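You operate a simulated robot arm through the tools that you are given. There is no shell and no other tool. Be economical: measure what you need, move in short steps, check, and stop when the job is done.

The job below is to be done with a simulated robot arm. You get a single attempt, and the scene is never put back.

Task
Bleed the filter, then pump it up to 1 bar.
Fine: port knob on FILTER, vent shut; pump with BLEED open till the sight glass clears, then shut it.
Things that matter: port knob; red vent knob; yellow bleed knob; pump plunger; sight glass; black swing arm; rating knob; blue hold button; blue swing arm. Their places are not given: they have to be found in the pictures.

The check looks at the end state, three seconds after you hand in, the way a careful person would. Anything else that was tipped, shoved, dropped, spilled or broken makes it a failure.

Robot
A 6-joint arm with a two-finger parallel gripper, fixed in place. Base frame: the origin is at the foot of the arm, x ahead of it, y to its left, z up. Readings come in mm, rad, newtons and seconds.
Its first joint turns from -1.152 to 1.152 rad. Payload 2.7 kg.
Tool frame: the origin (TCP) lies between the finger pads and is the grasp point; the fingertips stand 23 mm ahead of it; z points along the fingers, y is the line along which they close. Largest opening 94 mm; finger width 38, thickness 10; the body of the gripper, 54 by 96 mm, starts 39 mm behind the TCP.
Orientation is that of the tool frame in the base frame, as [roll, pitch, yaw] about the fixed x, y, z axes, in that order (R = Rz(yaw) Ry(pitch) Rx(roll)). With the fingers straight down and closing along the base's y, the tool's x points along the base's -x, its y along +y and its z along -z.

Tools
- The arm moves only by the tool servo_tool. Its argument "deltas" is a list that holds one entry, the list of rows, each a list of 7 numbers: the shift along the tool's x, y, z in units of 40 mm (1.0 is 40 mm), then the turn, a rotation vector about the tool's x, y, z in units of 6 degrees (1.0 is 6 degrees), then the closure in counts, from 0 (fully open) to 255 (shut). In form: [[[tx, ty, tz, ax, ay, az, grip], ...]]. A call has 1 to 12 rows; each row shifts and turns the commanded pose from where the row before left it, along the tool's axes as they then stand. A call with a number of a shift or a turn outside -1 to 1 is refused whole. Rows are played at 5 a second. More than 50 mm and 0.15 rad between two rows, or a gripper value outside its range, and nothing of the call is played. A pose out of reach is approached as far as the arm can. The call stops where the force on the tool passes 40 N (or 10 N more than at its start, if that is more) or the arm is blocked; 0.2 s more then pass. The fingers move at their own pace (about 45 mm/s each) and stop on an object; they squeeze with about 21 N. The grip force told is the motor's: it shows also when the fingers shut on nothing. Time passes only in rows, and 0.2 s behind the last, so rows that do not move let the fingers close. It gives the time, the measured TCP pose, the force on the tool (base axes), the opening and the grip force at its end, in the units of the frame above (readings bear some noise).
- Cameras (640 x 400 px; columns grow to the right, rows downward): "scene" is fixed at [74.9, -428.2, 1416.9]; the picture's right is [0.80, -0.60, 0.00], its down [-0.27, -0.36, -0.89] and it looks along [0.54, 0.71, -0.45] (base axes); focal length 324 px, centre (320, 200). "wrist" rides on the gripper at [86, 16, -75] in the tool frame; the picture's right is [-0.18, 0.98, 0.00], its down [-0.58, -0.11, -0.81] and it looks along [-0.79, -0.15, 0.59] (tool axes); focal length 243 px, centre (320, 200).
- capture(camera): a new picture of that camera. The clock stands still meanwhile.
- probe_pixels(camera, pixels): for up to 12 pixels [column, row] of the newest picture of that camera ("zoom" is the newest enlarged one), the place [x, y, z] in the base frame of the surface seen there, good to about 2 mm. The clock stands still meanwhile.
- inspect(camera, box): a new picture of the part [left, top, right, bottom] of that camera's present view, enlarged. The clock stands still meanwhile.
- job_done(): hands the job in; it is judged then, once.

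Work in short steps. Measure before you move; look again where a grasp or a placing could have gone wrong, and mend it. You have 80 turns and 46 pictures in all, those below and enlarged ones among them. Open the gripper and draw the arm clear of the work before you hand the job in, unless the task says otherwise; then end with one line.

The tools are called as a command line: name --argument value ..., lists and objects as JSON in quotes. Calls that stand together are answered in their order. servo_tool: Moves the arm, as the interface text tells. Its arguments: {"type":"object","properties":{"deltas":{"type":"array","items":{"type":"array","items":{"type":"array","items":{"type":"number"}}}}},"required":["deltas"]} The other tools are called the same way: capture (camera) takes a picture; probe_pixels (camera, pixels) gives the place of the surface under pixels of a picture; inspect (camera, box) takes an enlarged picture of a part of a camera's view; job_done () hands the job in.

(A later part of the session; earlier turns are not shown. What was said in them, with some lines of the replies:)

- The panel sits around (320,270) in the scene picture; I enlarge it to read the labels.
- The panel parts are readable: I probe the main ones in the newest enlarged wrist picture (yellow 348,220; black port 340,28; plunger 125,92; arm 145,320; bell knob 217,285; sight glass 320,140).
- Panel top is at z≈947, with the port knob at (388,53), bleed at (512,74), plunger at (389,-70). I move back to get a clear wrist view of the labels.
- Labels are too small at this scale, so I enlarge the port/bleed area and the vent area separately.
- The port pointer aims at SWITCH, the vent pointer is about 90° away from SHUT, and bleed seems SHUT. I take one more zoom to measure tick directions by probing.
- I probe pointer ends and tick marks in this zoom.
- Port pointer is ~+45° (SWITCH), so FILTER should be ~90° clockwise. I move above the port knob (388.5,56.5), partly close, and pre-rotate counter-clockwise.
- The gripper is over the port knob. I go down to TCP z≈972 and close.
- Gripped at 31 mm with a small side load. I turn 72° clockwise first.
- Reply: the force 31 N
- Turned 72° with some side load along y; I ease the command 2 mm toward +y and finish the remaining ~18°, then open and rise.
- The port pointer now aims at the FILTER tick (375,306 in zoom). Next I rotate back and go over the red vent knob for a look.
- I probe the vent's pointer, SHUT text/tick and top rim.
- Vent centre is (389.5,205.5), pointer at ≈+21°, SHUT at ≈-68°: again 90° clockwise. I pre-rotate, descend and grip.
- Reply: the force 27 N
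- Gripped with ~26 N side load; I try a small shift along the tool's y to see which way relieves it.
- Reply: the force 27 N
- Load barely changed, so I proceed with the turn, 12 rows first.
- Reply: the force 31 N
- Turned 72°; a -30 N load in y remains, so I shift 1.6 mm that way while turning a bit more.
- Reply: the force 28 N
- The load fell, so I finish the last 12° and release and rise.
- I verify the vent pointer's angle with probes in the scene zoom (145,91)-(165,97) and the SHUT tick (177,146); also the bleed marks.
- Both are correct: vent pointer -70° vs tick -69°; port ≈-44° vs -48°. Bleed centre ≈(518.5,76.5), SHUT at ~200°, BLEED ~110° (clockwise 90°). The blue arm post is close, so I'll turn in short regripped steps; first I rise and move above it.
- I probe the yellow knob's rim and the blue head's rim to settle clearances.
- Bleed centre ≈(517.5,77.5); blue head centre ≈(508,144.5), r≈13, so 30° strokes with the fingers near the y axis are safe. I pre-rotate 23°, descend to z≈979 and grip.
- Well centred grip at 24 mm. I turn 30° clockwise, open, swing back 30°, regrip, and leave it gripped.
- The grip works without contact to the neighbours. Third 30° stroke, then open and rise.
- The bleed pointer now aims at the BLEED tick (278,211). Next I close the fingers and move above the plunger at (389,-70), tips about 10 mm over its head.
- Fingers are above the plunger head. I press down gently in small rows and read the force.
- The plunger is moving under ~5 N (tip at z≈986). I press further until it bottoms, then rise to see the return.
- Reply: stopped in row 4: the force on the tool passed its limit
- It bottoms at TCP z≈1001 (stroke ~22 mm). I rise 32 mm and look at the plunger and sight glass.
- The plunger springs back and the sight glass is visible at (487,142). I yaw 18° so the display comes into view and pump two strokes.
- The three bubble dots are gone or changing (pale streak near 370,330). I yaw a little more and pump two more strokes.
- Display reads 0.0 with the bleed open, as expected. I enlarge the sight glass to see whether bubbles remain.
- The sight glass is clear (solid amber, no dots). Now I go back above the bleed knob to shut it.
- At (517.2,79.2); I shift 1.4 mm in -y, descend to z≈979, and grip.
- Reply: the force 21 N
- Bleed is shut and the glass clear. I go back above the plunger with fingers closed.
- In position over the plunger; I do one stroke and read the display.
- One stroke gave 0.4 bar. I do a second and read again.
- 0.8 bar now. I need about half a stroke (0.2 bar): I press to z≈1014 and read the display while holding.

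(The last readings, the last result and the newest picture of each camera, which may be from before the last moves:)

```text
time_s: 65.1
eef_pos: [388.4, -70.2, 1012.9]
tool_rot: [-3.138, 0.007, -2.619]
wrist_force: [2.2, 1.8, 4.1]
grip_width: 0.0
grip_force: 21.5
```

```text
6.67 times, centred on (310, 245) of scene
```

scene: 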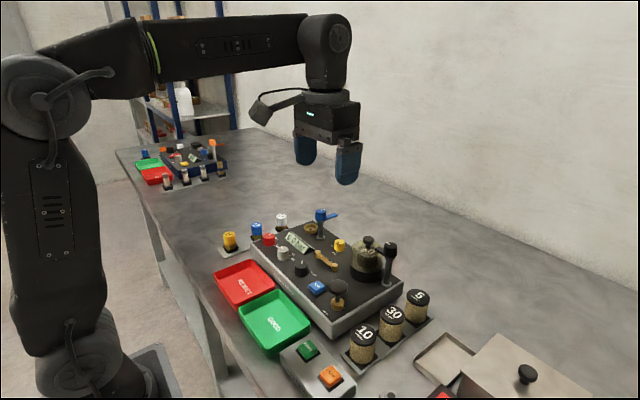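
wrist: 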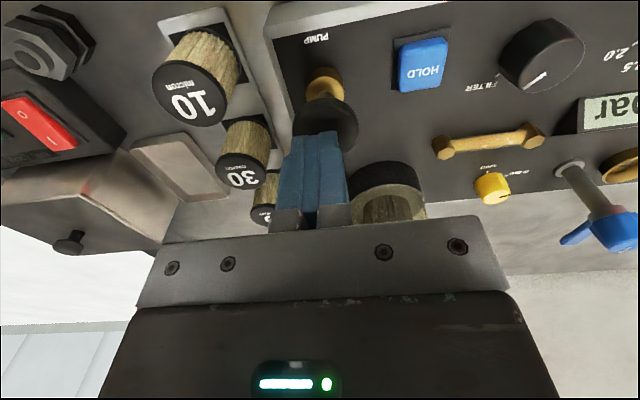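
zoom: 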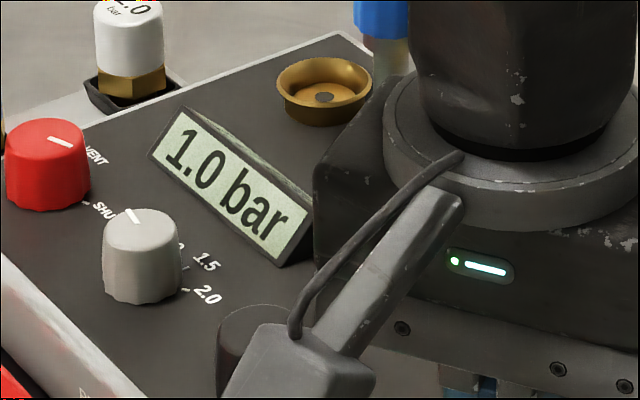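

The display reads 1.0 bar. I rise clear (straight up, then back from the panel) and open the gripper.

servo_tool --deltas '[[[0, 0, -0.5, 0, 0, 0, 255], [0, 0, -1, 0, 0, 0, 255], [0, 0, -1, 0, 0, 0, 255], [0, 0, -1, 0, 0, 0, 255], [0, 0, -1, 0, 0, 1, 0], [0, 0, -1, 0, 0, 1, 0], [0, 0, 0, 0, 0, 1, 0], [0, 0, 0, 0, 0, 1, 0], [0, 0, 0, 0, 0, 1, 0], [0.9, 0, 0, 0, 0, 0, 0], [0.9, 0, 0, 0, 0, 0, 0], [0, 0, 0, 0, 0, 0, 0]]]'

inspect --camera "scene" --box '[240, 200, 410, 310]'

capture --camera "scene"

```text
time_s: 67.7
eef_pos: [315.6, -69.8, 1235.1]
tool_rot: [3.141, 0.006, 3.138]
wrist_force: [-0.6, 0.2, 0.4]
grip_width: 94.0
grip_force: 0.1
```

```text
3.64 times, centred on (325, 255) of scene
```

zoom: 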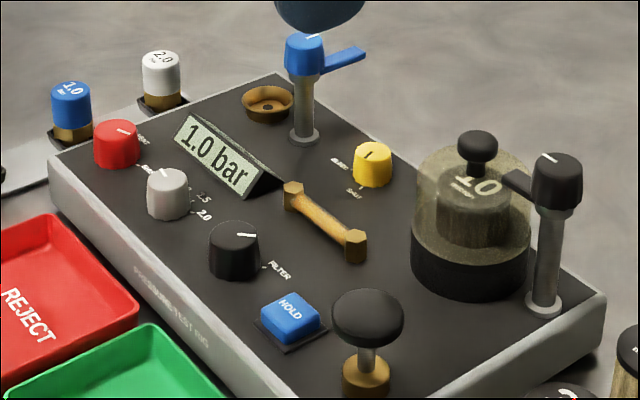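

```text
12 pictures are left
```

scene: 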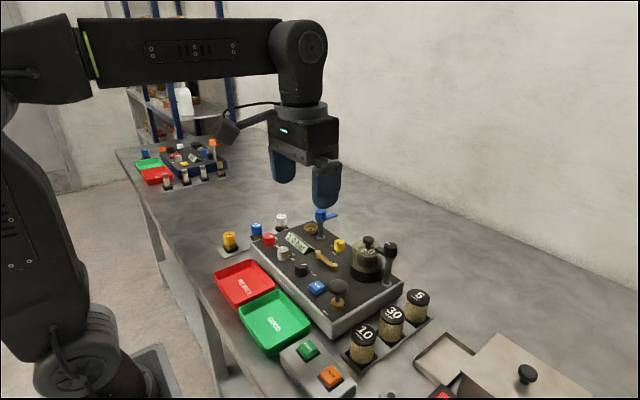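

Display still reads 1.0 bar and everything is in place; I wait ~2.5 s to see whether the pressure holds.

servo_tool --deltas '[[[0, 0, 0, 0, 0, 0, 0], [0, 0, 0, 0, 0, 0, 0], [0, 0, 0, 0, 0, 0, 0], [0, 0, 0, 0, 0, 0, 0], [0, 0, 0, 0, 0, 0, 0], [0, 0, 0, 0, 0, 0, 0], [0, 0, 0, 0, 0, 0, 0], [0, 0, 0, 0, 0, 0, 0], [0, 0, 0, 0, 0, 0, 0], [0, 0, 0, 0, 0, 0, 0], [0, 0, 0, 0, 0, 0, 0], [0, 0, 0, 0, 0, 0, 0]]]'

inspect --camera "scene" --box '[270, 215, 350, 275]'

```text
time_s: 70.3
eef_pos: [315.7, -69.4, 1235.9]
tool_rot: [3.141, 0.007, -3.141]
wrist_force: [0.5, 0.3, 0.5]
grip_width: 93.9
grip_force: 0.1
```

```text
6.67 times, centred on (310, 245) of scene
```

zoom: 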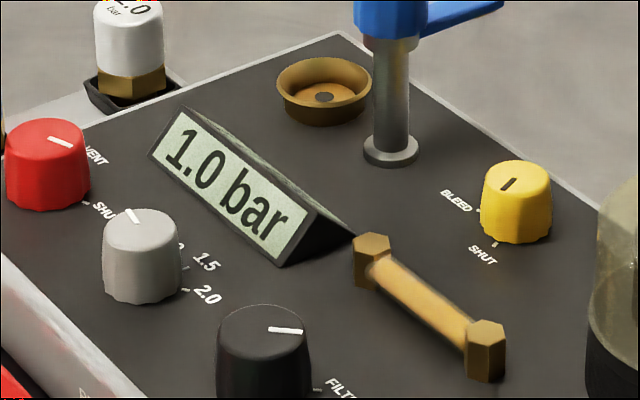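

The pressure holds at 1.0 bar, the glass is clear, the bleed and vent are shut and the port is on FILTER. I hand in.

job_done

```text
The job is handed in.
```

The filter is bled and pumped up to 1.0 bar, which held for about 5 seconds before hand-in; port is on FILTER, vent and bleed are shut, the sight glass is clear, and the arm is clear with the gripper open.
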